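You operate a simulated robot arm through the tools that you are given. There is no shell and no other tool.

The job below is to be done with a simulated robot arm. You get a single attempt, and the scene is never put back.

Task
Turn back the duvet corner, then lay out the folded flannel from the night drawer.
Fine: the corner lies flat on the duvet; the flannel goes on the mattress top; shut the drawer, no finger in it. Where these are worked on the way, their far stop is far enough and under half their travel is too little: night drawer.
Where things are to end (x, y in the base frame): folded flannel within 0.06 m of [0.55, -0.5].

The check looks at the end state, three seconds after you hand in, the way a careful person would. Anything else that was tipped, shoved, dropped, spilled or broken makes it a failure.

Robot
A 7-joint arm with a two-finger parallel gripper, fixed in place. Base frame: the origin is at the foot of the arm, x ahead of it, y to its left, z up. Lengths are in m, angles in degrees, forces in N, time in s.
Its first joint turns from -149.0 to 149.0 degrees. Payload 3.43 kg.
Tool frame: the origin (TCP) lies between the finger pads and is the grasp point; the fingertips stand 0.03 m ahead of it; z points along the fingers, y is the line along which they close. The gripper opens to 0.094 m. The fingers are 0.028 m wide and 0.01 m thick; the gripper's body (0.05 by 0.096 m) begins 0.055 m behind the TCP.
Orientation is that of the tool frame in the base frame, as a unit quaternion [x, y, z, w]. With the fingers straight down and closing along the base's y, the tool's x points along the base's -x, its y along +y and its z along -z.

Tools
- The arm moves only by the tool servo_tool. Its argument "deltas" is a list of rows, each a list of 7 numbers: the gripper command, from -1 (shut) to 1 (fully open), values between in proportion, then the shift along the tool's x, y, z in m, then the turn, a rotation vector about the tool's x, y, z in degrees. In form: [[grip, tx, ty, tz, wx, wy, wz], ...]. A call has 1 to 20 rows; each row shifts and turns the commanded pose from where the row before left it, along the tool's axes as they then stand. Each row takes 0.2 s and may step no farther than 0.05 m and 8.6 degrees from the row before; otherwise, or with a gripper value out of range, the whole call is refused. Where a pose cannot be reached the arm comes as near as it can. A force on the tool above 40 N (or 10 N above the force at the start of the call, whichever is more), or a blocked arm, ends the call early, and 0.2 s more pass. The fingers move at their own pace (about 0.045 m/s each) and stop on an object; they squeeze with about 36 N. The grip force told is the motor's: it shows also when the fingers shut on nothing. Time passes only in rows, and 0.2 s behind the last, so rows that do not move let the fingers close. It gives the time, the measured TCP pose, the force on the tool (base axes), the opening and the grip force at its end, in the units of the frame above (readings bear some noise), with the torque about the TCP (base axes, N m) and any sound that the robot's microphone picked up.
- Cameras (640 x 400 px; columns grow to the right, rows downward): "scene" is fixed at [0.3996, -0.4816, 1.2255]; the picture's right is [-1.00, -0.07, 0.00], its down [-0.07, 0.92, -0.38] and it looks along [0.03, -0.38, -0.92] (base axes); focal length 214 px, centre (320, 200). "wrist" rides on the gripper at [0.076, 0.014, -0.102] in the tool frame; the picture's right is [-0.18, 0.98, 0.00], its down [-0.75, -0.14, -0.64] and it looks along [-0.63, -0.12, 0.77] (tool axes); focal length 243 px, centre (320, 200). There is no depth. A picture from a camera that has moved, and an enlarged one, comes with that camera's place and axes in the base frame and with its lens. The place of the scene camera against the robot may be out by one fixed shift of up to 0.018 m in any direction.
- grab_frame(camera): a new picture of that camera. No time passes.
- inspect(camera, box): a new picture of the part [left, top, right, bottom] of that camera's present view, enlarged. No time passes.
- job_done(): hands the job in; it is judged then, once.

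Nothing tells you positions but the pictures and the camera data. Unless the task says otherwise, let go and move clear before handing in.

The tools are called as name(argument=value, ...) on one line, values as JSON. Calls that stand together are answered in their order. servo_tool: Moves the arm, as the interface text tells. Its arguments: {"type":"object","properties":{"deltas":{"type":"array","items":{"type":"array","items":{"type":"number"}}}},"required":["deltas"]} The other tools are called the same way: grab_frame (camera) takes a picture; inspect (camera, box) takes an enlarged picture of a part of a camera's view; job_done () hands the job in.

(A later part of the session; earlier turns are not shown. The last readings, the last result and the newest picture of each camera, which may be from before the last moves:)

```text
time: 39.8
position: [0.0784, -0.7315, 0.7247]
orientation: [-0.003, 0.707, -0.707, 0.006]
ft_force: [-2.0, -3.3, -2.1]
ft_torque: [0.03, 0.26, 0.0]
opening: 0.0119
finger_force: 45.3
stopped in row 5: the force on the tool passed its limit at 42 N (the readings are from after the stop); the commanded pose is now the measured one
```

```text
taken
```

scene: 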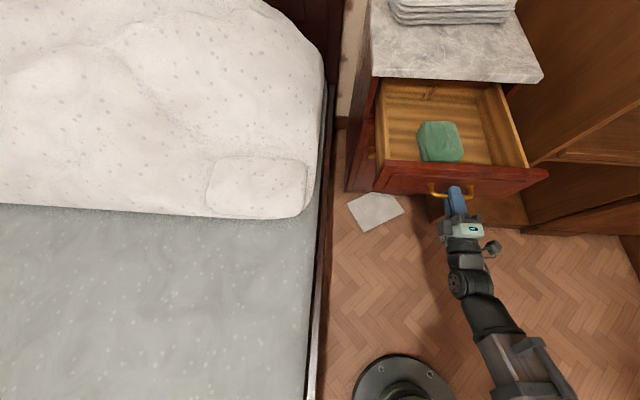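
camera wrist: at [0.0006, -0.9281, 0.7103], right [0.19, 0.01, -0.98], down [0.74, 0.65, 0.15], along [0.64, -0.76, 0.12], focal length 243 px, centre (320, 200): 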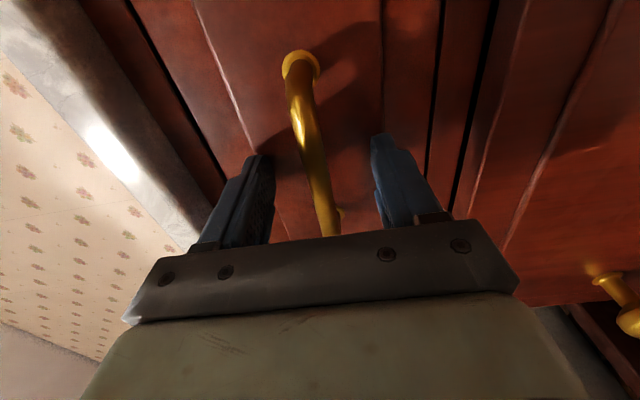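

The drawer has hit its far stop, about 0.29 m out, and the green flannel is fully exposed near the front. I'll release the handle, back straight off, and rise.

servo_tool(deltas=[[0.2, 0, 0, 0, 0, 0, 0], [0.2, 0, 0, 0, 0, 0, 0], [0.2, 0, 0, 0, 0, 0, 0], [0.2, 0, 0, 0, 0, 0, 0]])

grab_frame(camera="wrist")

inspect(camera="scene", box=[360, 60, 560, 220])

```text
time: 40.8
position: [0.0785, -0.7306, 0.7242]
orientation: [-0.003, 0.707, -0.707, 0.006]
ft_force: [-0.3, 0.1, -0.5]
ft_torque: [0.0, 0.01, 0.03]
opening: 0.0566
finger_force: 0.1
```

```text
taken
camera wrist: at [0.0009, -0.6299, 0.7096], right [0.19, 0.0, -0.98], down [0.74, 0.65, 0.14], along [0.64, -0.76, 0.12], focal length 243 px, centre (320, 200)
```

wrist: 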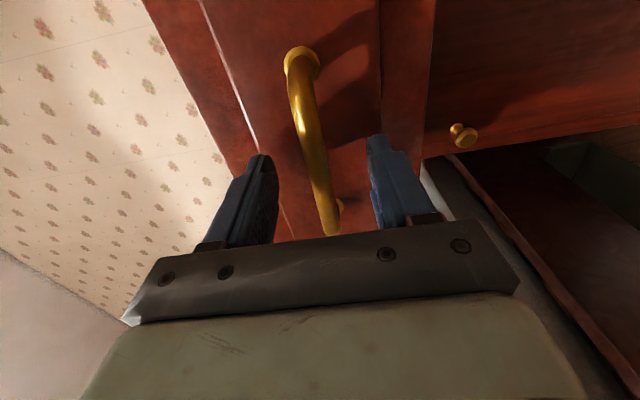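

```text
2.50 times, centred on (460, 140) of scene
camera zoom: at [0.3996, -0.4816, 1.2255], right [-1.0, -0.07, 0.0], down [-0.07, 0.92, -0.38], along [0.03, -0.38, -0.92], focal length 536 px, centre (-30, 350)
```

zoom: 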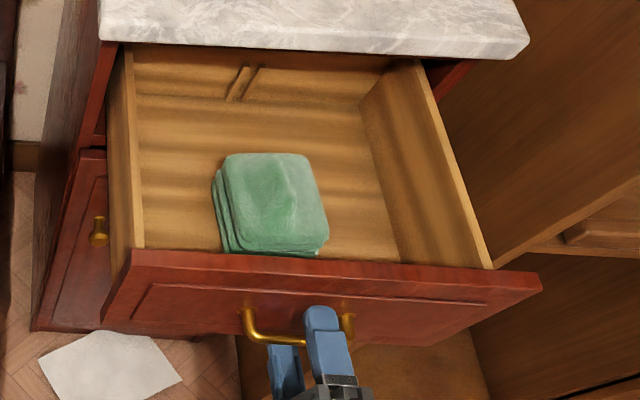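

The flannel is a folded stack near the front of the drawer and may be close to the gripper's full opening in width. I'll back off the handle, rise, and turn the tool downward to measure it from above.

servo_tool(deltas=[[0.2, 0, 0, -0.02, 0, 0, 0], [0.2, 0, 0, -0.02, 0, 0, 0], [0.2, 0, 0, -0.02, 0, 0, 0], [1, 0, -0.04, 0, 0, 0, 0], [1, 0, -0.04, 0, 0, 0, 0], [1, 0, -0.04, 0, 0, 0, 0], [1, 0, -0.04, 0, 0, 0, 0], [1, 0, -0.04, 0, 0, 0, 0], [1, 0, -0.04, 0, 0, 0, 0], [1, 0, 0, 0, 0, 0, 0]])

grab_frame(camera="scene")

grab_frame(camera="wrist")

```text
time: 43.0
position: [0.0796, -0.705, 0.9567]
orientation: [-0.004, 0.707, -0.707, 0.005]
ft_force: [-0.7, 0.0, -0.3]
ft_torque: [0.02, 0.0, 0.01]
opening: 0.0938
finger_force: 0.1
out of reach, approached as far as the arm can: row 6, 7, 8, 9
```

```text
taken
```

scene: 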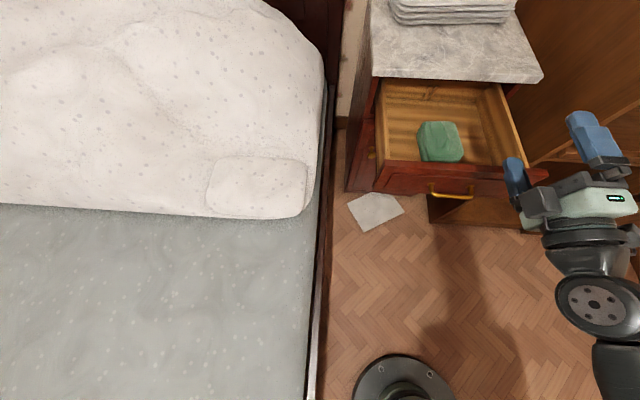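

```text
taken
camera wrist: at [0.0015, -0.6036, 0.9416], right [0.19, 0.0, -0.98], down [0.74, 0.65, 0.14], along [0.64, -0.76, 0.12], focal length 243 px, centre (320, 200)
```

wrist: 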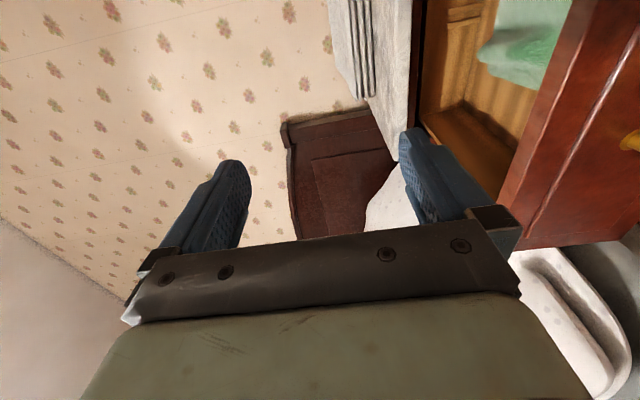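

servo_tool(deltas=[[1, 0, 0, 0, -8.5, 0, 0], [1, 0, 0, 0, -8.5, 0, 0], [1, 0, 0, 0, -8.5, 0, 0], [1, 0, 0, 0, -8.5, 0, 0], [1, 0, 0, 0, -8.5, 0, 0], [1, 0, 0, 0, -8.5, 0, 0], [1, 0, 0, 0, -8.5, 0, 0], [1, 0, 0, 0, -8.5, 0, 0], [1, 0, 0, 0, -8.5, 0, 0], [1, 0, 0, 0, -8.5, 0, 0], [1, 0, 0, 0, -5, 0, 0], [1, 0, 0, 0, 0, 0, 0]])

servo_tool(deltas=[[1, 0, 0, 0, 0, 0, 8.5], [1, 0, 0, 0, 0, 0, 8.5], [1, 0, 0, 0, 0, 0, 8.5], [1, 0, 0, 0, 0, 0, 8.5], [1, 0, 0, 0, 0, 0, 8.5], [1, 0, 0, 0, 0, 0, 8.5], [1, 0, 0, 0, 0, 0, 8.5], [1, 0, 0, 0, 0, 0, 8.5], [1, 0, 0, 0, 0, 0, 8.5], [1, 0, 0, 0, 0, 0, 8.5], [1, 0, 0, 0, 0, 0, 5], [1, 0, 0, 0, 0, 0, 0]])

grab_frame(camera="wrist")

grab_frame(camera="scene")

```text
time: 45.5
position: [0.0834, -0.7052, 0.9535]
orientation: [-0.018, 0.999, -0.048, 0.004]
ft_force: [0.7, 0.6, -0.2]
ft_torque: [0.05, -0.01, 0.0]
opening: 0.0941
finger_force: 0.1
out of reach, approached as far as the arm can: row 1
```

```text
time: 48.1
position: [0.0841, -0.7069, 0.9535]
orientation: [0.694, 0.718, -0.032, 0.036]
ft_force: [-0.5, -0.4, 0.6]
ft_torque: [0.0, 0.03, -0.02]
opening: 0.094
finger_force: 0.2
```

```text
taken
camera wrist: at [0.0935, -0.6205, 1.0482], right [0.99, -0.15, 0.02], down [-0.12, -0.69, 0.71], along [-0.09, -0.71, -0.7], focal length 243 px, centre (320, 200)
```

wrist: 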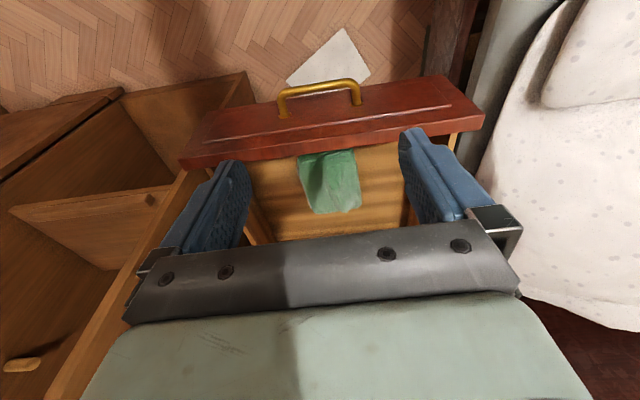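

```text
taken
```

scene: 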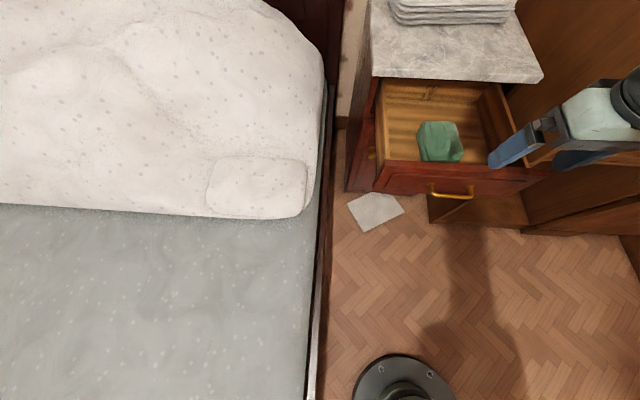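

inspect(camera="wrist", box=[230, 60, 480, 240])

inspect(camera="scene", box=[370, 70, 560, 200])

```text
2.22 times, centred on (355, 150) of wrist
camera zoom: at [0.0935, -0.6205, 1.0482], right [0.99, -0.15, 0.02], down [-0.12, -0.69, 0.71], along [-0.09, -0.71, -0.7], focal length 539 px, centre (242, 311)
```

zoom: 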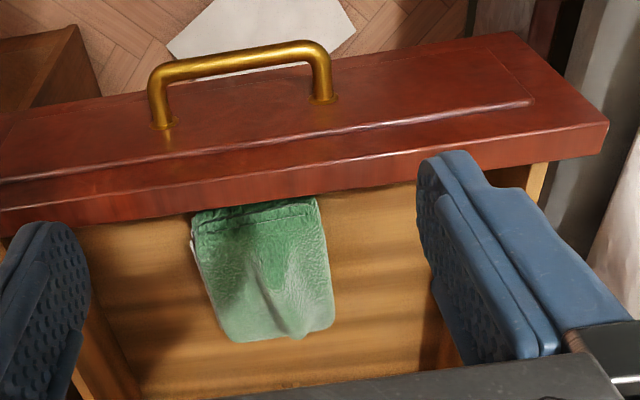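

```text
3.08 times, centred on (465, 135) of scene
camera zoom: at [0.3996, -0.4816, 1.2255], right [-1.0, -0.07, 0.0], down [-0.07, 0.92, -0.38], along [0.03, -0.38, -0.92], focal length 660 px, centre (-126, 400)
```

zoom: 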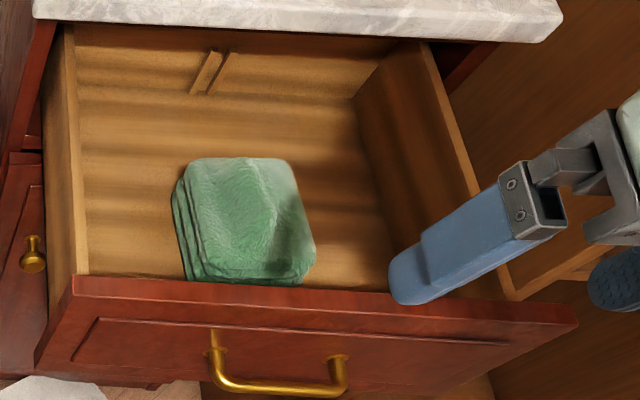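

The flannel stack is close to 0.09–0.097 m wide with its top near z 0.73. I'll straighten the tool and go above it to compare its sides directly with the open fingers.

servo_tool(deltas=[[1, 0, 0, 0, 0, 5.5, 0], [1, -0.04, 0, 0, 0, 0, 1.5], [1, -0.04, 0, 0, 0, 0, 0], [1, -0.04, 0, 0, 0, 0, 0], [1, -0.04, 0, 0, 0, 0, 0], [1, -0.04, 0, 0, 0, 0, 0], [1, 0, 0, 0.03, 0, 0, 0], [1, 0, 0, 0, 0, 0, 0]])

grab_frame(camera="wrist")

grab_frame(camera="scene")

```text
time: 50.0
position: [0.0879, -0.9056, 0.9238]
orientation: [0.703, 0.711, 0.002, 0.002]
ft_force: [0.9, -0.6, 0.8]
ft_torque: [0.0, -0.04, -0.01]
opening: 0.0938
finger_force: 0.0
```

```text
taken
camera wrist: at [0.0993, -0.8298, 1.0263], right [0.98, -0.17, 0.01], down [-0.14, -0.75, 0.64], along [-0.11, -0.63, -0.77], focal length 243 px, centre (320, 200)
```

wrist: 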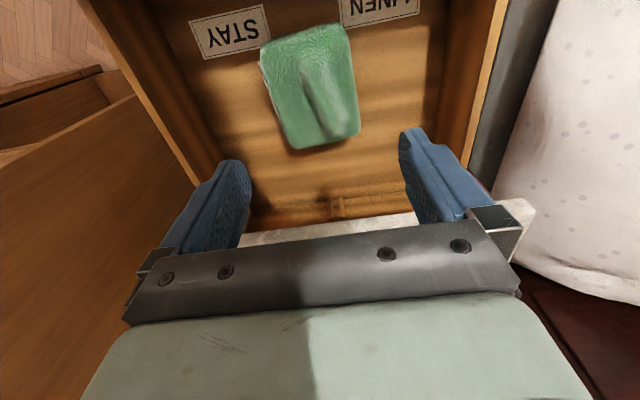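

```text
taken
```

scene: 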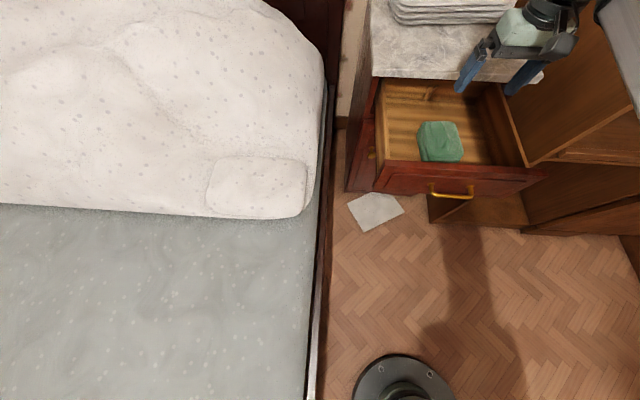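

There are labels inside the drawer near the flannel. I'll zoom in to read them and measure the flannel.

inspect(camera="wrist", box=[170, 0, 450, 175])

inspect(camera="wrist", box=[240, 10, 380, 160])

```text
2.29 times, centred on (310, 88) of wrist
camera zoom: at [0.0993, -0.8298, 1.0263], right [0.98, -0.17, 0.01], down [-0.14, -0.75, 0.64], along [-0.11, -0.63, -0.77], focal length 555 px, centre (343, 457)
```

zoom: 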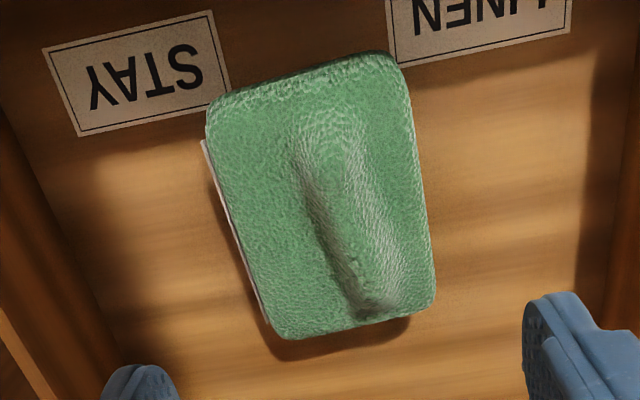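

```text
2.67 times, centred on (310, 85) of wrist
camera zoom: at [0.0993, -0.8298, 1.0263], right [0.98, -0.17, 0.01], down [-0.14, -0.75, 0.64], along [-0.11, -0.63, -0.77], focal length 647 px, centre (347, 507)
```

zoom: 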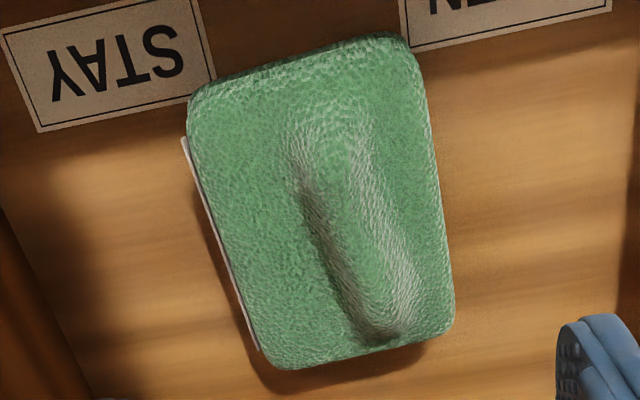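

Two labels read "STAY" and "LINEN", and a thin white edge shows under the flannel on its −x side. I'll shift back a little for a fuller view of the drawer's front interior before touching anything.

servo_tool(deltas=[[1, 0.04, 0, 0, 0, 0, 0], [1, 0.04, 0, 0, 0, 0, 0], [1, 0, 0, 0, 0, 0, 0]])

inspect(camera="wrist", box=[170, 20, 470, 220])

grab_frame(camera="wrist")

inspect(camera="scene", box=[400, 100, 480, 180])

```text
time: 50.8
position: [0.088, -0.8256, 0.9236]
orientation: [0.703, 0.711, 0.001, 0.003]
ft_force: [-1.1, 0.1, -0.3]
ft_torque: [0.01, 0.03, 0.03]
opening: 0.0939
finger_force: 0.1
```

```text
2.00 times, centred on (320, 120) of wrist
camera zoom: at [0.0992, -0.7495, 1.0263], right [0.98, -0.17, 0.01], down [-0.14, -0.75, 0.64], along [-0.11, -0.63, -0.77], focal length 485 px, centre (320, 360)
```

zoom: 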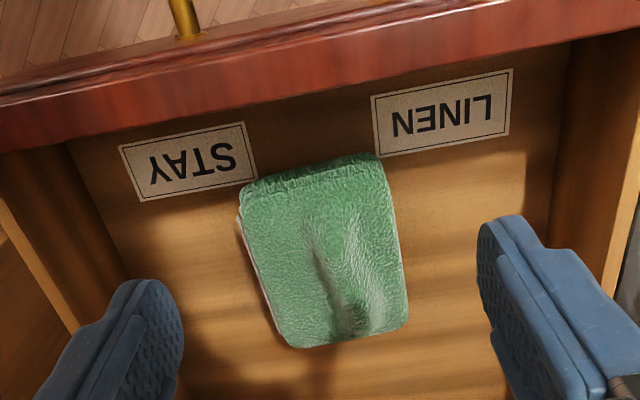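

```text
taken
camera wrist: at [0.0992, -0.7495, 1.0263], right [0.98, -0.17, 0.01], down [-0.14, -0.75, 0.64], along [-0.11, -0.63, -0.77], focal length 243 px, centre (320, 200)
```

wrist: 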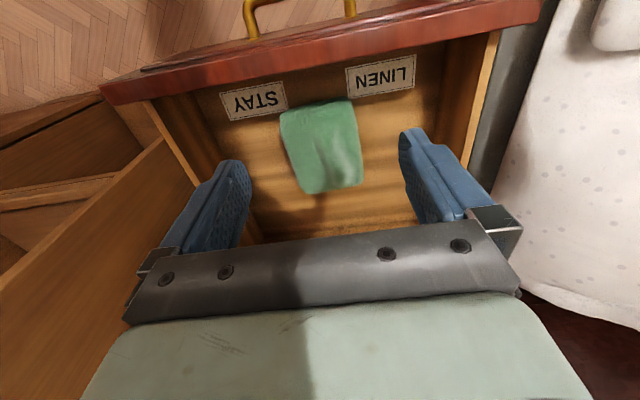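

```text
5.00 times, centred on (440, 140) of scene
camera zoom: at [0.3996, -0.4816, 1.2255], right [-1.0, -0.07, 0.0], down [-0.07, 0.92, -0.38], along [0.03, -0.38, -0.92], focal length 1072 px, centre (-280, 500)
```

zoom: 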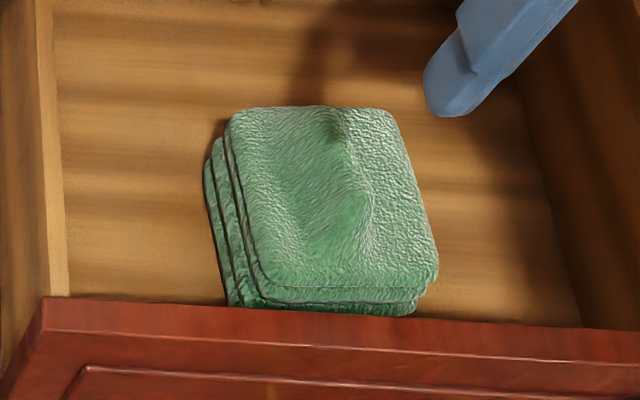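

Triangulating two wrist views gives the flannel top at z≈0.724, centred about (0.079, −0.914), roughly 0.09 × 0.12 m, turned about 3°. The grip across x is tight, so I'll go directly above and lower for an accurate comparison with the open fingers.

servo_tool(deltas=[[1, -0.03, -0.003, 0, 0, 0, -2.4], [1, -0.03, -0.003, 0, 0, 0, 0], [1, -0.029, -0.003, 0, 0, 0, 0], [1, 0, 0, 0.04, 0, 0, 0], [1, 0, 0, 0.04, 0, 0, 0], [1, 0, 0, 0.03, 0, 0, 0], [1, 0, 0, 0, 0, 0, 0]])

grab_frame(camera="wrist")

inspect(camera="wrist", box=[220, 60, 440, 200])

inspect(camera="scene", box=[360, 60, 560, 200])

```text
time: 52.4
position: [0.0808, -0.9174, 0.8145]
orientation: [0.688, 0.726, 0.001, 0.002]
ft_force: [0.6, -0.8, 0.5]
ft_torque: [-0.02, 0.0, 0.0]
opening: 0.0941
finger_force: 0.1
```

```text
taken
camera wrist: at [0.0902, -0.8393, 0.9162], right [0.99, -0.13, 0.01], down [-0.11, -0.76, 0.64], along [-0.08, -0.64, -0.77], focal length 243 px, centre (320, 200)
```

wrist: 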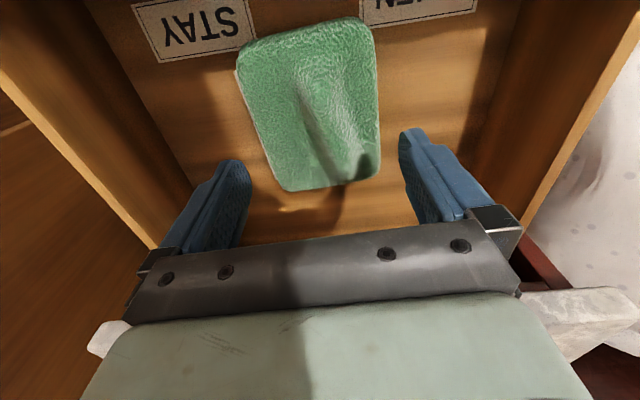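

```text
2.86 times, centred on (330, 130) of wrist
camera zoom: at [0.0902, -0.8393, 0.9162], right [0.99, -0.13, 0.01], down [-0.11, -0.76, 0.64], along [-0.08, -0.64, -0.77], focal length 693 px, centre (291, 400)
```

zoom: 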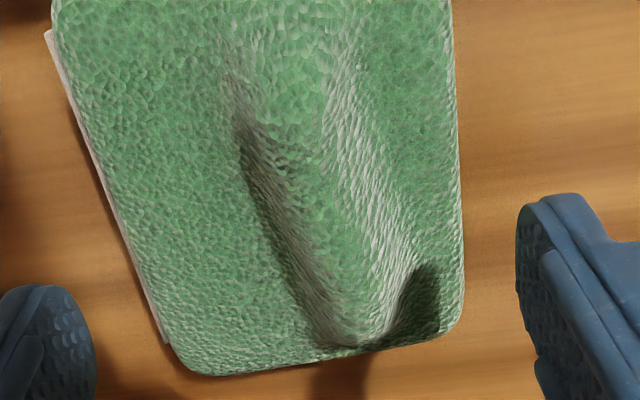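

```text
2.86 times, centred on (460, 130) of scene
camera zoom: at [0.3996, -0.4816, 1.2255], right [-1.0, -0.07, 0.0], down [-0.07, 0.92, -0.38], along [0.03, -0.38, -0.92], focal length 613 px, centre (-80, 400)
```

zoom: 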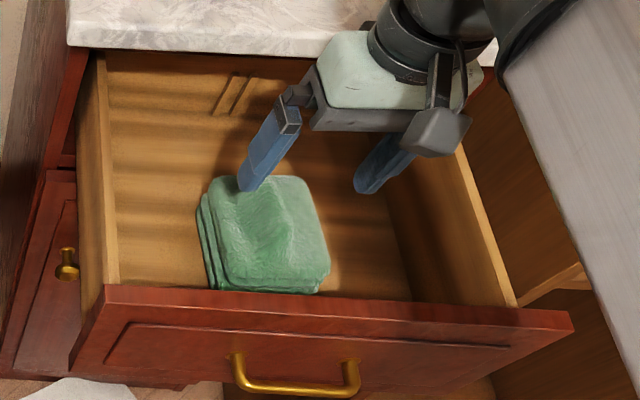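

The flannel looks about as wide as the full opening, with a raised ridge along its middle. I'll lower so the fingertips are just above its top plane and compare edges directly.

servo_tool(deltas=[[1, 0, 0, 0.02, 0, 0, 0], [1, 0, 0, 0.02, 0, 0, 0], [1, 0, 0, 0, 0, 0, 0]])

grab_frame(camera="wrist")

inspect(camera="wrist", box=[200, 60, 460, 240])

inspect(camera="scene", box=[390, 80, 510, 180])

```text
time: 53.1
position: [0.081, -0.9175, 0.7749]
orientation: [0.688, 0.725, 0.001, 0.003]
ft_force: [-0.7, 0.1, -0.3]
ft_torque: [0.03, 0.0, 0.0]
opening: 0.0939
finger_force: 0.0
```

```text
taken
camera wrist: at [0.0901, -0.8398, 0.8767], right [0.99, -0.13, 0.01], down [-0.11, -0.76, 0.64], along [-0.08, -0.64, -0.77], focal length 243 px, centre (320, 200)
```

wrist: 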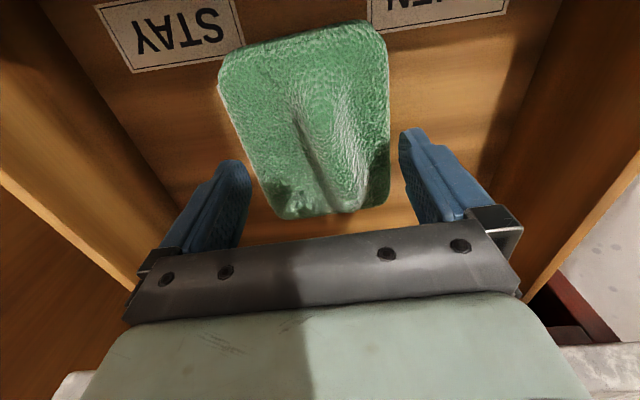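

```text
2.22 times, centred on (330, 150) of wrist
camera zoom: at [0.0901, -0.8398, 0.8767], right [0.99, -0.13, 0.01], down [-0.11, -0.76, 0.64], along [-0.08, -0.64, -0.77], focal length 539 px, centre (298, 311)
```

zoom: 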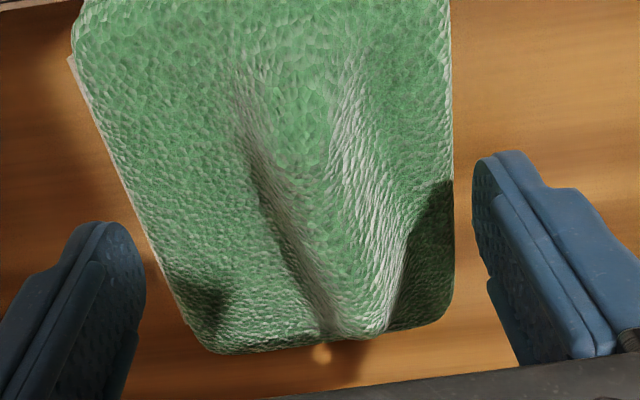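

```text
4.00 times, centred on (450, 130) of scene
camera zoom: at [0.3996, -0.4816, 1.2255], right [-1.0, -0.07, 0.0], down [-0.07, 0.92, -0.38], along [0.03, -0.38, -0.92], focal length 858 px, centre (-200, 480)
```

zoom: 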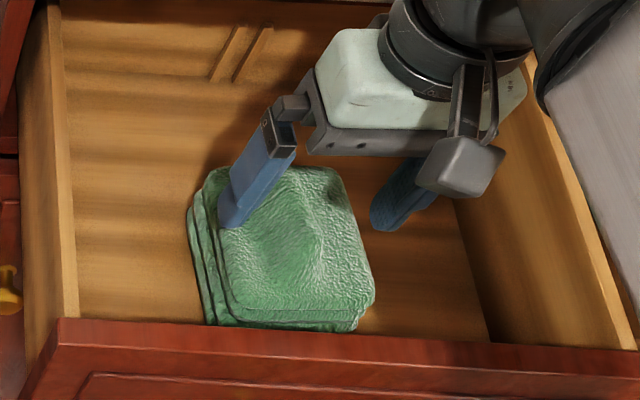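

The flannel measures slightly wider (≈0.096 m) than the full opening, but it has a pronounced raised fold along its middle near x≈0.09 that should be pinchable. I'll rise a bit and study that ridge before trying.

servo_tool(deltas=[[1, 0, 0, -0.04, 0, 0, 0], [1, 0, 0, -0.04, 0, 0, 0], [1, 0, 0, -0.04, 0, 0, 0], [1, 0.03, -0.03, 0, 0, 0, 0], [1, 0.0, -0.04, 0, 0, 0, 0], [1, 0, 0, 0, 0, 0, 0]])

inspect(camera="scene", box=[405, 105, 475, 170])

inspect(camera="wrist", box=[250, 20, 450, 180])

```text
time: 54.5
position: [0.0088, -0.889, 0.8921]
orientation: [0.688, 0.726, 0.001, 0.002]
ft_force: [-0.8, -0.2, -0.3]
ft_torque: [0.0, -0.01, -0.02]
opening: 0.0939
finger_force: 0.1
```

```text
6.15 times, centred on (440, 138) of scene
camera zoom: at [0.3996, -0.4816, 1.2255], right [-1.0, -0.07, 0.0], down [-0.07, 0.92, -0.38], along [0.03, -0.38, -0.92], focal length 1320 px, centre (-418, 585)
```

zoom: 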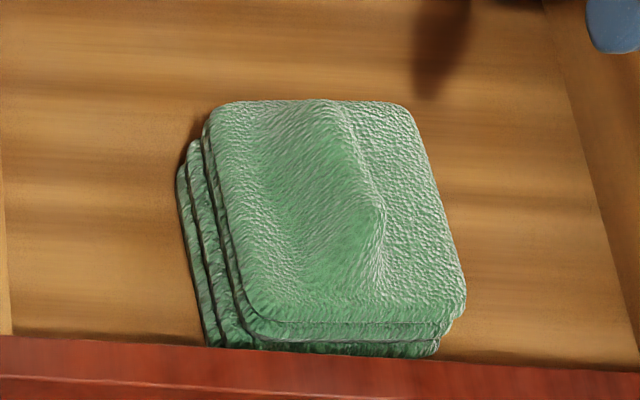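

```text
2.50 times, centred on (350, 100) of wrist
camera zoom: at [0.0175, -0.8119, 0.995], right [0.99, -0.13, 0.01], down [-0.11, -0.76, 0.64], along [-0.08, -0.64, -0.77], focal length 606 px, centre (245, 450)
```

zoom: 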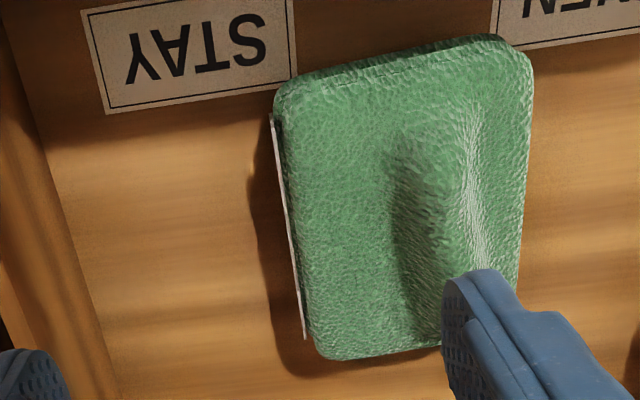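

The fold is a real ridge: crest near x≈0.089, z≈0.757, running y≈−0.88 to −0.95, standing about 0.03 above the stack's top. I'll narrow the fingers to about 0.06 m and lower them astride it.

servo_tool(deltas=[[0.27, -0.011, 0.04, 0, 0, 0, -2], [0.27, -0.011, 0.039, 0, 0, 0, 0], [0.27, 0, 0, 0.04, 0, 0, 0], [0.27, 0, 0, 0.04, 0, 0, 0], [0.27, 0, 0, 0.02, 0, 0, 0], [0.27, 0, 0, 0, 0, 0, 0]])

inspect(camera="wrist", box=[200, 40, 460, 240])

inspect(camera="scene", box=[390, 80, 510, 180])

```text
time: 56.0
position: [0.0899, -0.9063, 0.7948]
orientation: [0.676, 0.737, 0.001, 0.003]
ft_force: [0.3, -0.3, 0.3]
ft_torque: [-0.03, -0.05, 0.01]
opening: 0.0596
finger_force: 0.0
```

```text
2.00 times, centred on (330, 140) of wrist
camera zoom: at [0.0955, -0.8288, 0.8958], right [1.0, -0.1, 0.01], down [-0.08, -0.76, 0.64], along [-0.06, -0.64, -0.77], focal length 485 px, centre (300, 320)
```

zoom: 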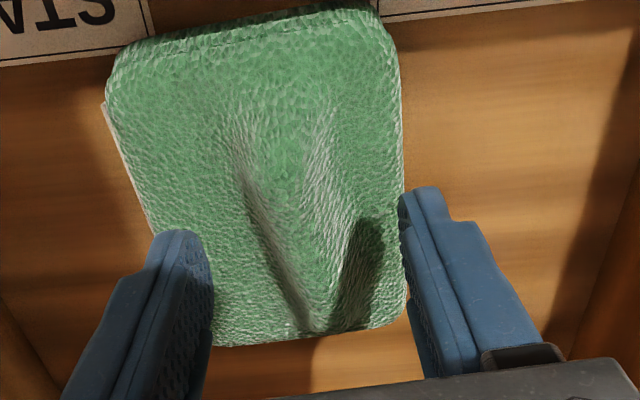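

```text
4.00 times, centred on (450, 130) of scene
camera zoom: at [0.3996, -0.4816, 1.2255], right [-1.0, -0.07, 0.0], down [-0.07, 0.92, -0.38], along [0.03, -0.38, -0.92], focal length 858 px, centre (-200, 480)
```

zoom: 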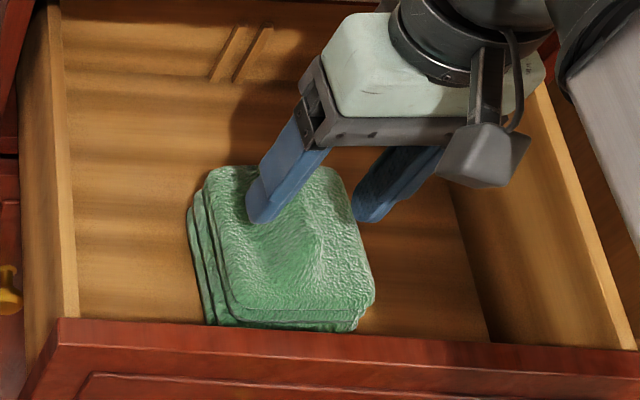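

The ridge sits between the fingers. I'll descend in small steps until the tips just reach the stack's top.

servo_tool(deltas=[[0.27, 0, 0, 0.01, 0, 0, 0], [0.27, 0, 0, 0.01, 0, 0, 0], [0.27, 0, 0, 0.005, 0, 0, 0], [0.27, 0, 0, 0.005, 0, 0, 0], [0.27, 0, 0, 0, 0, 0, 0]])

inspect(camera="wrist", box=[200, 40, 460, 240])

inspect(camera="scene", box=[390, 80, 510, 180])

```text
time: 57.1
position: [0.0907, -0.906, 0.765]
orientation: [0.675, 0.738, 0.0, 0.002]
ft_force: [1.2, -0.8, -0.4]
ft_torque: [0.02, -0.01, -0.01]
opening: 0.0599
finger_force: 0.1
```

```text
2.00 times, centred on (330, 140) of wrist
camera zoom: at [0.0962, -0.8289, 0.8661], right [1.0, -0.1, 0.01], down [-0.08, -0.76, 0.64], along [-0.06, -0.64, -0.77], focal length 485 px, centre (300, 320)
```

zoom: 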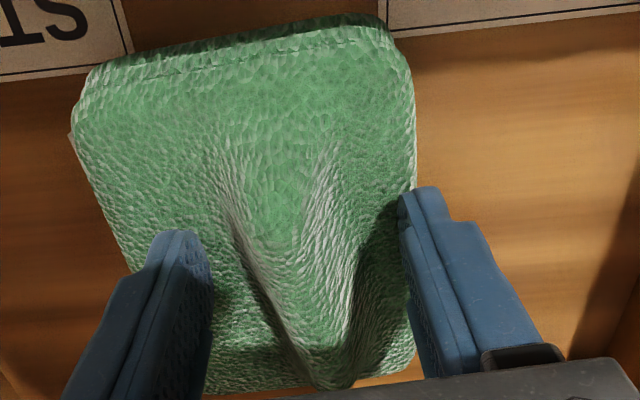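

```text
4.00 times, centred on (450, 130) of scene
camera zoom: at [0.3996, -0.4816, 1.2255], right [-1.0, -0.07, 0.0], down [-0.07, 0.92, -0.38], along [0.03, -0.38, -0.92], focal length 858 px, centre (-200, 480)
```

zoom: 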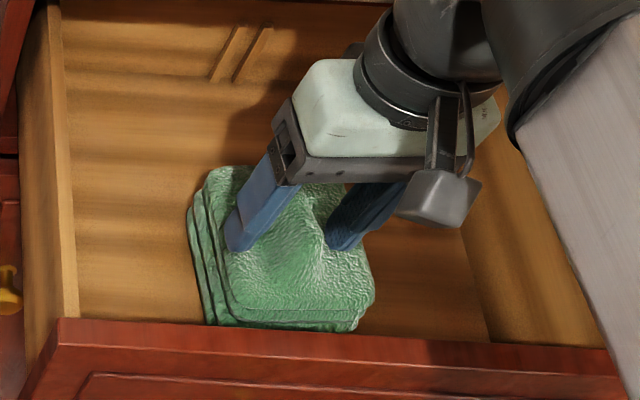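

servo_tool(deltas=[[0.27, 0, 0, 0.004, 0, 0, 0], [0.27, 0, 0, 0.004, 0, 0, 0], [0.27, 0, 0, 0, 0, 0, 0]])

inspect(camera="scene", box=[405, 95, 485, 165])

inspect(camera="wrist", box=[200, 60, 460, 240])

```text
time: 57.8
position: [0.0908, -0.9071, 0.7611]
orientation: [0.676, 0.737, -0.001, 0.003]
ft_force: [0.4, -0.4, 13.7]
ft_torque: [0.1, 0.48, -0.03]
opening: 0.0595
finger_force: 0.0
stopped in row 3: the force on the tool passed its limit at 44 N (the readings are from after the stop); the commanded pose is now the measured one
```

```text
5.71 times, centred on (445, 130) of scene
camera zoom: at [0.3996, -0.4816, 1.2255], right [-1.0, -0.07, 0.0], down [-0.07, 0.92, -0.38], along [0.03, -0.38, -0.92], focal length 1226 px, centre (-394, 600)
```

zoom: 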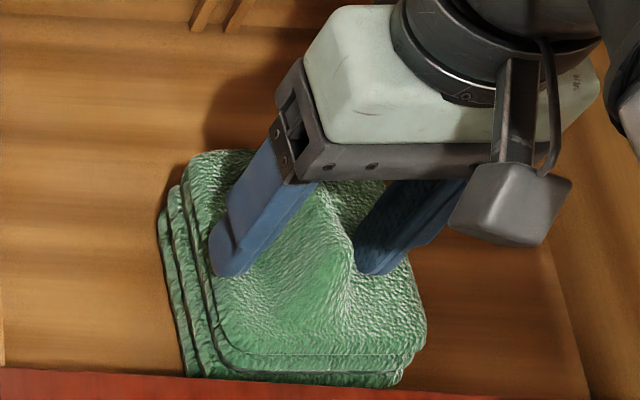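

```text
2.22 times, centred on (330, 150) of wrist
camera zoom: at [0.0965, -0.8292, 0.8625], right [1.0, -0.1, 0.0], down [-0.08, -0.76, 0.65], along [-0.06, -0.64, -0.76], focal length 539 px, centre (298, 311)
```

zoom: 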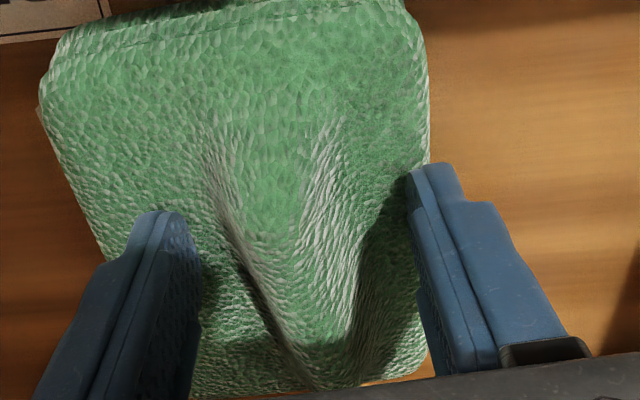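

Contact at fingertip z≈0.731 confirms the top surface; the ridge rises between the fingers. I'll ease up 2 mm and pinch it.

servo_tool(deltas=[[0.27, 0, 0, -0.002, 0, 0, 0], [-1, 0, 0, 0, 0, 0, 0], [-1, 0, 0, 0, 0, 0, 0], [-1, 0, 0, 0, 0, 0, 0], [-1, 0, 0, 0, 0, 0, 0], [-1, 0, 0, 0, 0, 0, 0]])

inspect(camera="wrist", box=[200, 60, 460, 240])

inspect(camera="scene", box=[405, 95, 485, 165])

```text
time: 59.2
position: [0.09, -0.908, 0.7617]
orientation: [0.676, 0.737, 0.0, 0.003]
ft_force: [0.4, -0.2, 0.8]
ft_torque: [0.06, -0.04, 0.03]
opening: 0.03
finger_force: 36.3
```

```text
2.22 times, centred on (330, 150) of wrist
camera zoom: at [0.0962, -0.8294, 0.8633], right [1.0, -0.1, 0.0], down [-0.08, -0.76, 0.65], along [-0.06, -0.64, -0.76], focal length 539 px, centre (298, 311)
```

zoom: 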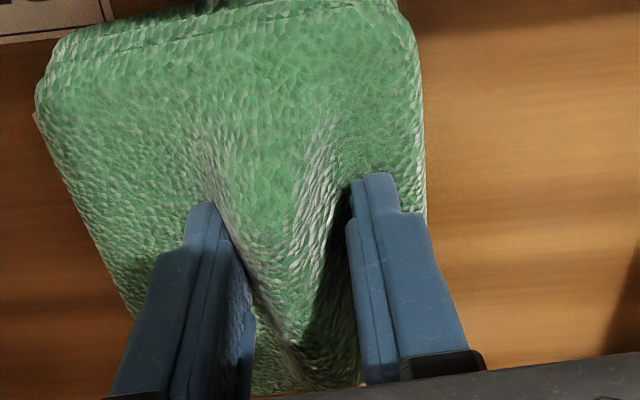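

```text
5.71 times, centred on (445, 130) of scene
camera zoom: at [0.3996, -0.4816, 1.2255], right [-1.0, -0.07, 0.0], down [-0.07, 0.92, -0.38], along [0.03, -0.38, -0.92], focal length 1226 px, centre (-394, 600)
```

zoom: 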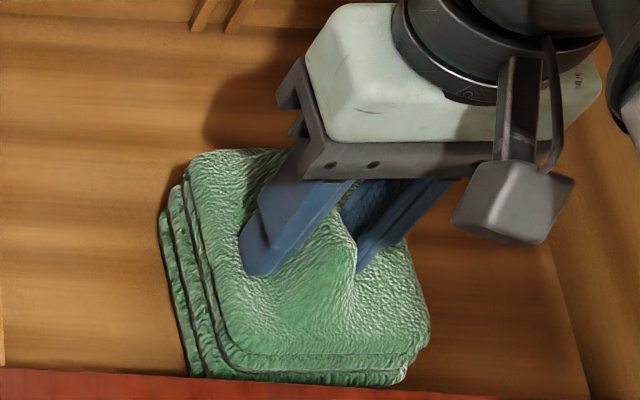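

The fingers stopped on the ridge at 0.030 m, so it's held. I'll lift slowly and check that the flannel comes along.

servo_tool(deltas=[[-1, 0, 0, -0.005, 0, 0, 0], [-1, 0, 0, -0.01, 0, 0, 0], [-1, 0, 0, -0.015, 0, 0, 0], [-1, 0, 0, -0.02, 0, 0, 0], [-1, 0, 0, 0, 0, 0, 0]])

grab_frame(camera="wrist")

inspect(camera="scene", box=[380, 70, 540, 190])

```text
time: 60.4
position: [0.0903, -0.9071, 0.8121]
orientation: [0.676, 0.737, 0.0, 0.004]
ft_force: [-0.3, 0.0, -2.6]
ft_torque: [0.05, 0.0, 0.01]
opening: 0.0302
finger_force: 35.8
```

```text
taken
camera wrist: at [0.0961, -0.8293, 0.9138], right [1.0, -0.1, 0.0], down [-0.08, -0.76, 0.64], along [-0.06, -0.64, -0.76], focal length 243 px, centre (320, 200)
```

wrist: 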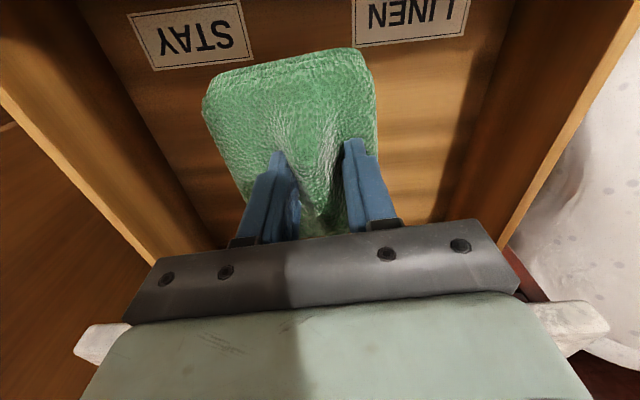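

```text
3.33 times, centred on (460, 130) of scene
camera zoom: at [0.3996, -0.4816, 1.2255], right [-1.0, -0.07, 0.0], down [-0.07, 0.92, -0.38], along [0.03, -0.38, -0.92], focal length 715 px, centre (-147, 433)
```

zoom: 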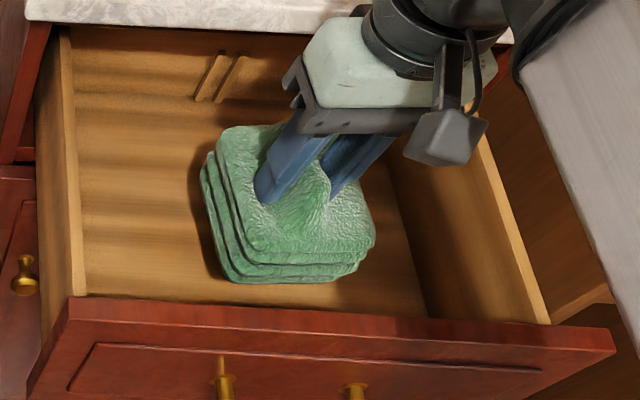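

The flannel is lifted cleanly with nothing else coming along. I'll raise it well above the drawer front and check again.

servo_tool(deltas=[[-1, 0, 0, -0.03, 0, 0, 0], [-1, 0, 0, -0.035, 0, 0, 0], [-1, 0, 0, -0.035, 0, 0, 0], [-1, 0, 0, -0.035, 0, 0, 0], [-1, 0, 0, -0.035, 0, 0, 0], [-1, 0, 0, -0.02, 0, 0, 0], [-1, 0, 0, 0, 0, 0, 0]])

grab_frame(camera="scene")

grab_frame(camera="wrist")

```text
time: 62.0
position: [0.0894, -0.9058, 1.0009]
orientation: [0.675, 0.737, -0.001, 0.004]
ft_force: [-0.3, 0.6, -2.9]
ft_torque: [0.06, -0.04, 0.02]
opening: 0.0303
finger_force: 35.9
```

```text
taken
```

scene: 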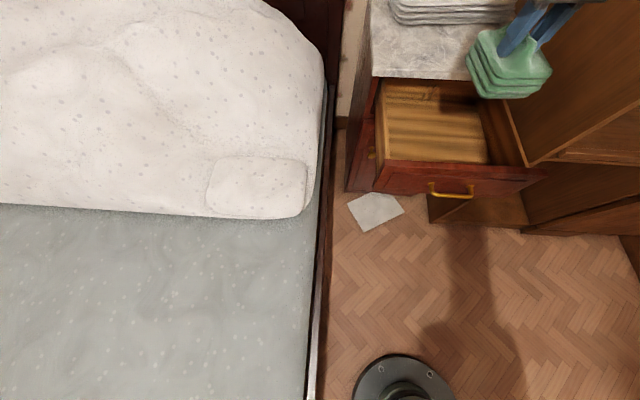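

```text
taken
camera wrist: at [0.0955, -0.8273, 1.1041], right [1.0, -0.1, 0.0], down [-0.08, -0.76, 0.64], along [-0.06, -0.64, -0.76], focal length 243 px, centre (320, 200)
```

wrist: 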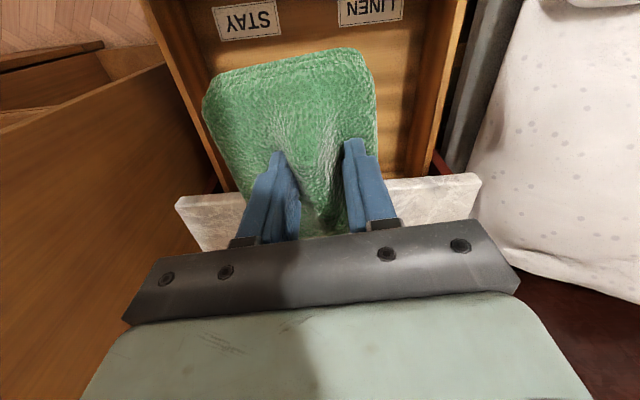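

The drawer is empty now and the flannel hangs securely. I'll carry it in a straight line at z≈1.0 to above (0.55, −0.50).

servo_tool(deltas=[[-1, 0.0117, 0.0158, 0, 0, 0, 0], [-1, 0.0233, 0.03154, 0, 0, 0, 0], [-1, 0.0233, 0.03154, 0, 0, 0, 0], [-1, 0.0233, 0.03154, 0, 0, 0, 0], [-1, 0.0233, 0.03154, 0, 0, 0, 0], [-1, 0.0233, 0.03154, 0, 0, 0, 0], [-1, 0.0233, 0.03154, 0, 0, 0, 0], [-1, 0.0233, 0.03154, 0, 0, 0, 0], [-1, 0.0233, 0.03154, 0, 0, 0, 0], [-1, 0.0233, 0.03154, 0, 0, 0, 0], [-1, 0.0233, 0.03154, 0, 0, 0, 0], [-1, 0.0233, 0.03154, 0, 0, 0, 0], [-1, 0.0233, 0.03154, 0, 0, 0, 0], [-1, 0.0233, 0.03154, 0, 0, 0, 0], [-1, 0.0233, 0.03154, 0, 0, 0, 0], [-1, 0.0233, 0.03154, 0, 0, 0, 0], [-1, 0.0117, 0.0158, 0, 0, 0, 0], [-1, 0, 0, 0, 0, 0, 0]])

grab_frame(camera="wrist")

grab_frame(camera="scene")

```text
time: 65.8
position: [0.5586, -0.4905, 1.0008]
orientation: [0.676, 0.737, -0.001, 0.003]
ft_force: [0.1, 0.8, -3.1]
ft_torque: [0.03, -0.03, -0.01]
opening: 0.0302
finger_force: 36.0
```

```text
taken
camera wrist: at [0.5654, -0.4126, 1.1027], right [1.0, -0.1, 0.0], down [-0.08, -0.76, 0.65], along [-0.06, -0.64, -0.76], focal length 243 px, centre (320, 200)
```

wrist: 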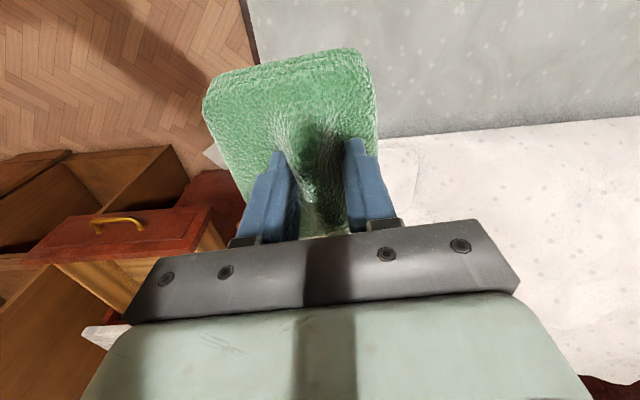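

```text
taken
```

scene: 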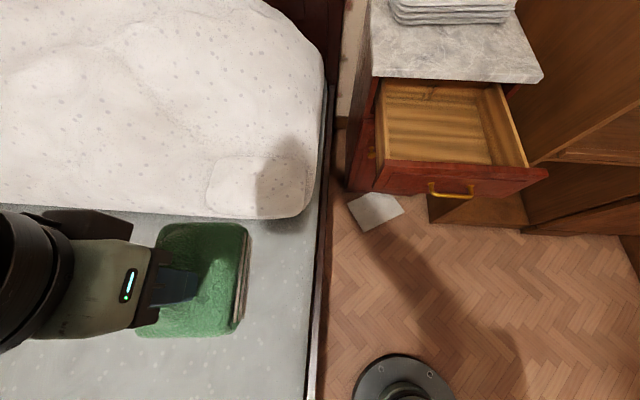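

The flannel hangs above the target patch of mattress. I'll lower to about z 0.76 and look before the final gentle descent.

servo_tool(deltas=[[-1, 0, 0, 0.03, 0, 0, 0], [-1, 0, 0, 0.04, 0, 0, 0], [-1, 0, 0, 0.04, 0, 0, 0], [-1, 0, 0, 0.04, 0, 0, 0], [-1, 0, 0, 0.04, 0, 0, 0], [-1, 0, 0, 0.03, 0, 0, 0], [-1, 0, 0, 0.02, 0, 0, 0], [-1, 0, 0, 0, 0, 0, 0]])

grab_frame(camera="wrist")

grab_frame(camera="scene")

```text
time: 67.6
position: [0.5603, -0.4923, 0.7604]
orientation: [0.675, 0.738, -0.001, 0.003]
ft_force: [-0.8, 0.2, -2.6]
ft_torque: [0.02, -0.01, 0.03]
opening: 0.03
finger_force: 36.4
```

```text
taken
camera wrist: at [0.5662, -0.4143, 0.8629], right [1.0, -0.1, 0.0], down [-0.08, -0.76, 0.65], along [-0.06, -0.64, -0.76], focal length 243 px, centre (320, 200)
```

wrist: 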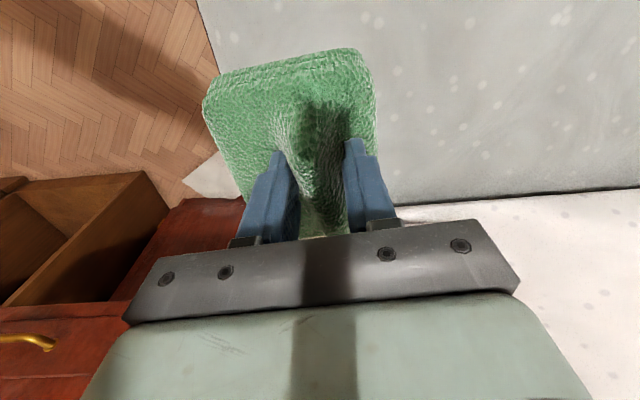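

```text
taken
```

scene: 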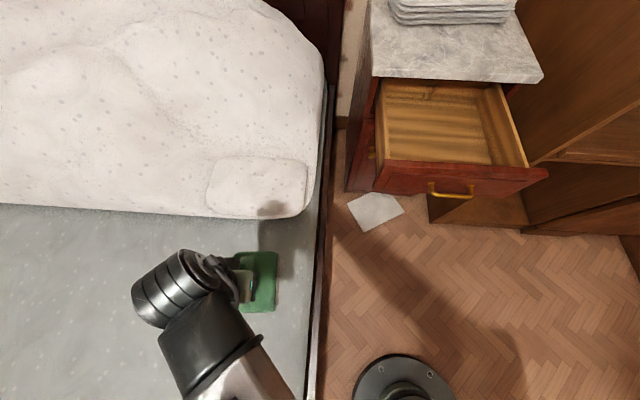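

servo_tool(deltas=[[-1, 0, 0, 0.015, 0, 0, 0], [-1, 0, 0, 0.015, 0, 0, 0], [-1, 0, 0, 0.01, 0, 0, 0], [-1, 0, 0, 0.01, 0, 0, 0], [-1, 0, 0, 0, 0, 0, 0]])

grab_frame(camera="wrist")

inspect(camera="scene", box=[200, 220, 320, 320])

```text
time: 68.8
position: [0.5609, -0.4924, 0.7119]
orientation: [0.675, 0.738, -0.001, 0.004]
ft_force: [-0.3, -0.2, -1.8]
ft_torque: [0.04, -0.03, 0.0]
opening: 0.03
finger_force: 35.8
```

```text
taken
camera wrist: at [0.5662, -0.4146, 0.8136], right [1.0, -0.1, 0.0], down [-0.08, -0.76, 0.65], along [-0.06, -0.64, -0.76], focal length 243 px, centre (320, 200)
```

wrist: 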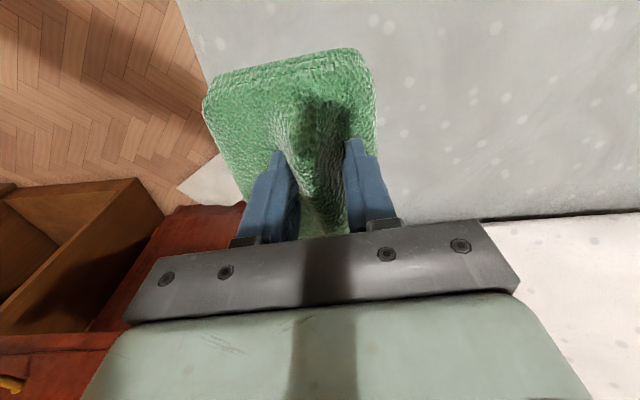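

```text
4.00 times, centred on (260, 270) of scene
camera zoom: at [0.3996, -0.4816, 1.2255], right [-1.0, -0.07, 0.0], down [-0.07, 0.92, -0.38], along [0.03, -0.38, -0.92], focal length 858 px, centre (560, -80)
```

zoom: 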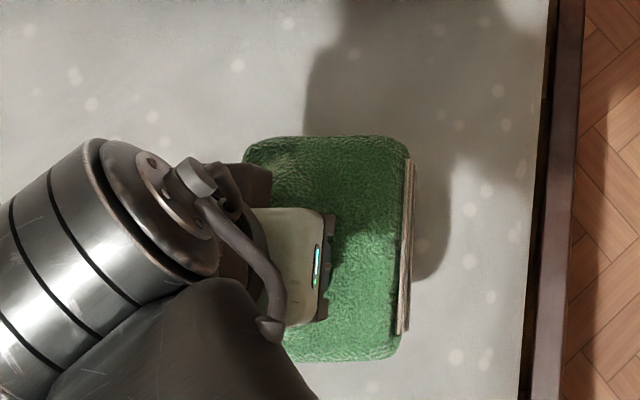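

servo_tool(deltas=[[-1, 0, 0, 0.006, 0, 0, 0], [-1, 0, 0, 0.006, 0, 0, 0], [-1, 0, 0, 0.006, 0, 0, 0], [-1, 0, 0, 0, 0, 0, 0]])

inspect(camera="wrist", box=[180, 20, 440, 220])

```text
time: 69.8
position: [0.561, -0.4918, 0.6929]
orientation: [0.675, 0.738, 0.0, 0.003]
ft_force: [0.7, -0.1, -2.0]
ft_torque: [0.0, -0.01, -0.01]
opening: 0.0299
finger_force: 36.2
```

```text
2.00 times, centred on (310, 120) of wrist
camera zoom: at [0.5663, -0.4143, 0.7951], right [1.0, -0.1, 0.0], down [-0.08, -0.76, 0.65], along [-0.06, -0.64, -0.76], focal length 485 px, centre (340, 360)
```

zoom: 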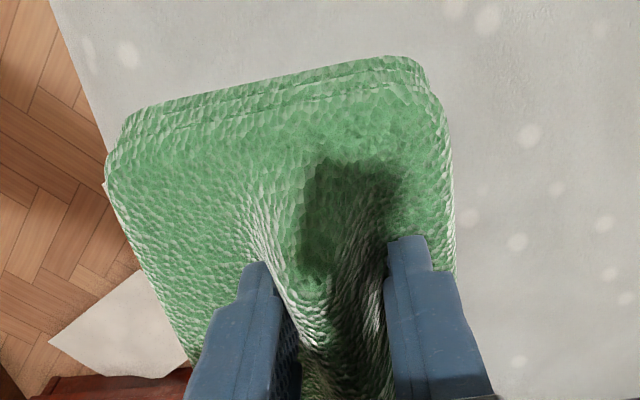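

servo_tool(deltas=[[-1, 0, 0, 0.006, 0, 0, 0], [-1, 0, 0, 0.006, 0, 0, 0], [-1, 0, 0, 0.004, 0, 0, 0], [-1, 0, 0, 0, 0, 0, 0]])

inspect(camera="scene", box=[200, 220, 320, 320])

```text
time: 70.8
position: [0.5601, -0.4926, 0.6779]
orientation: [0.676, 0.737, 0.0, 0.003]
ft_force: [0.4, -0.6, -2.2]
ft_torque: [0.01, -0.02, 0.0]
opening: 0.0301
finger_force: 35.4
```

```text
4.00 times, centred on (260, 270) of scene
camera zoom: at [0.3996, -0.4816, 1.2255], right [-1.0, -0.07, 0.0], down [-0.07, 0.92, -0.38], along [0.03, -0.38, -0.92], focal length 858 px, centre (560, -80)
```

zoom: 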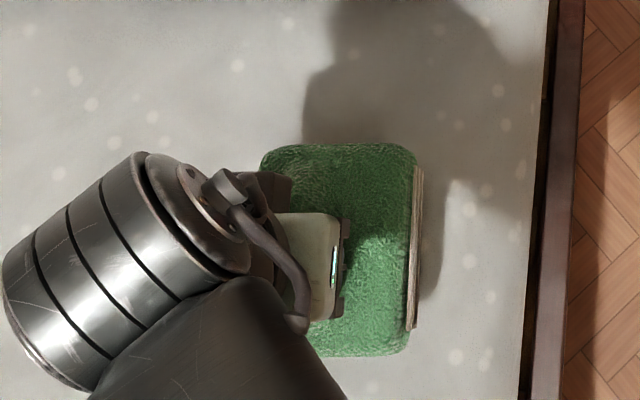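

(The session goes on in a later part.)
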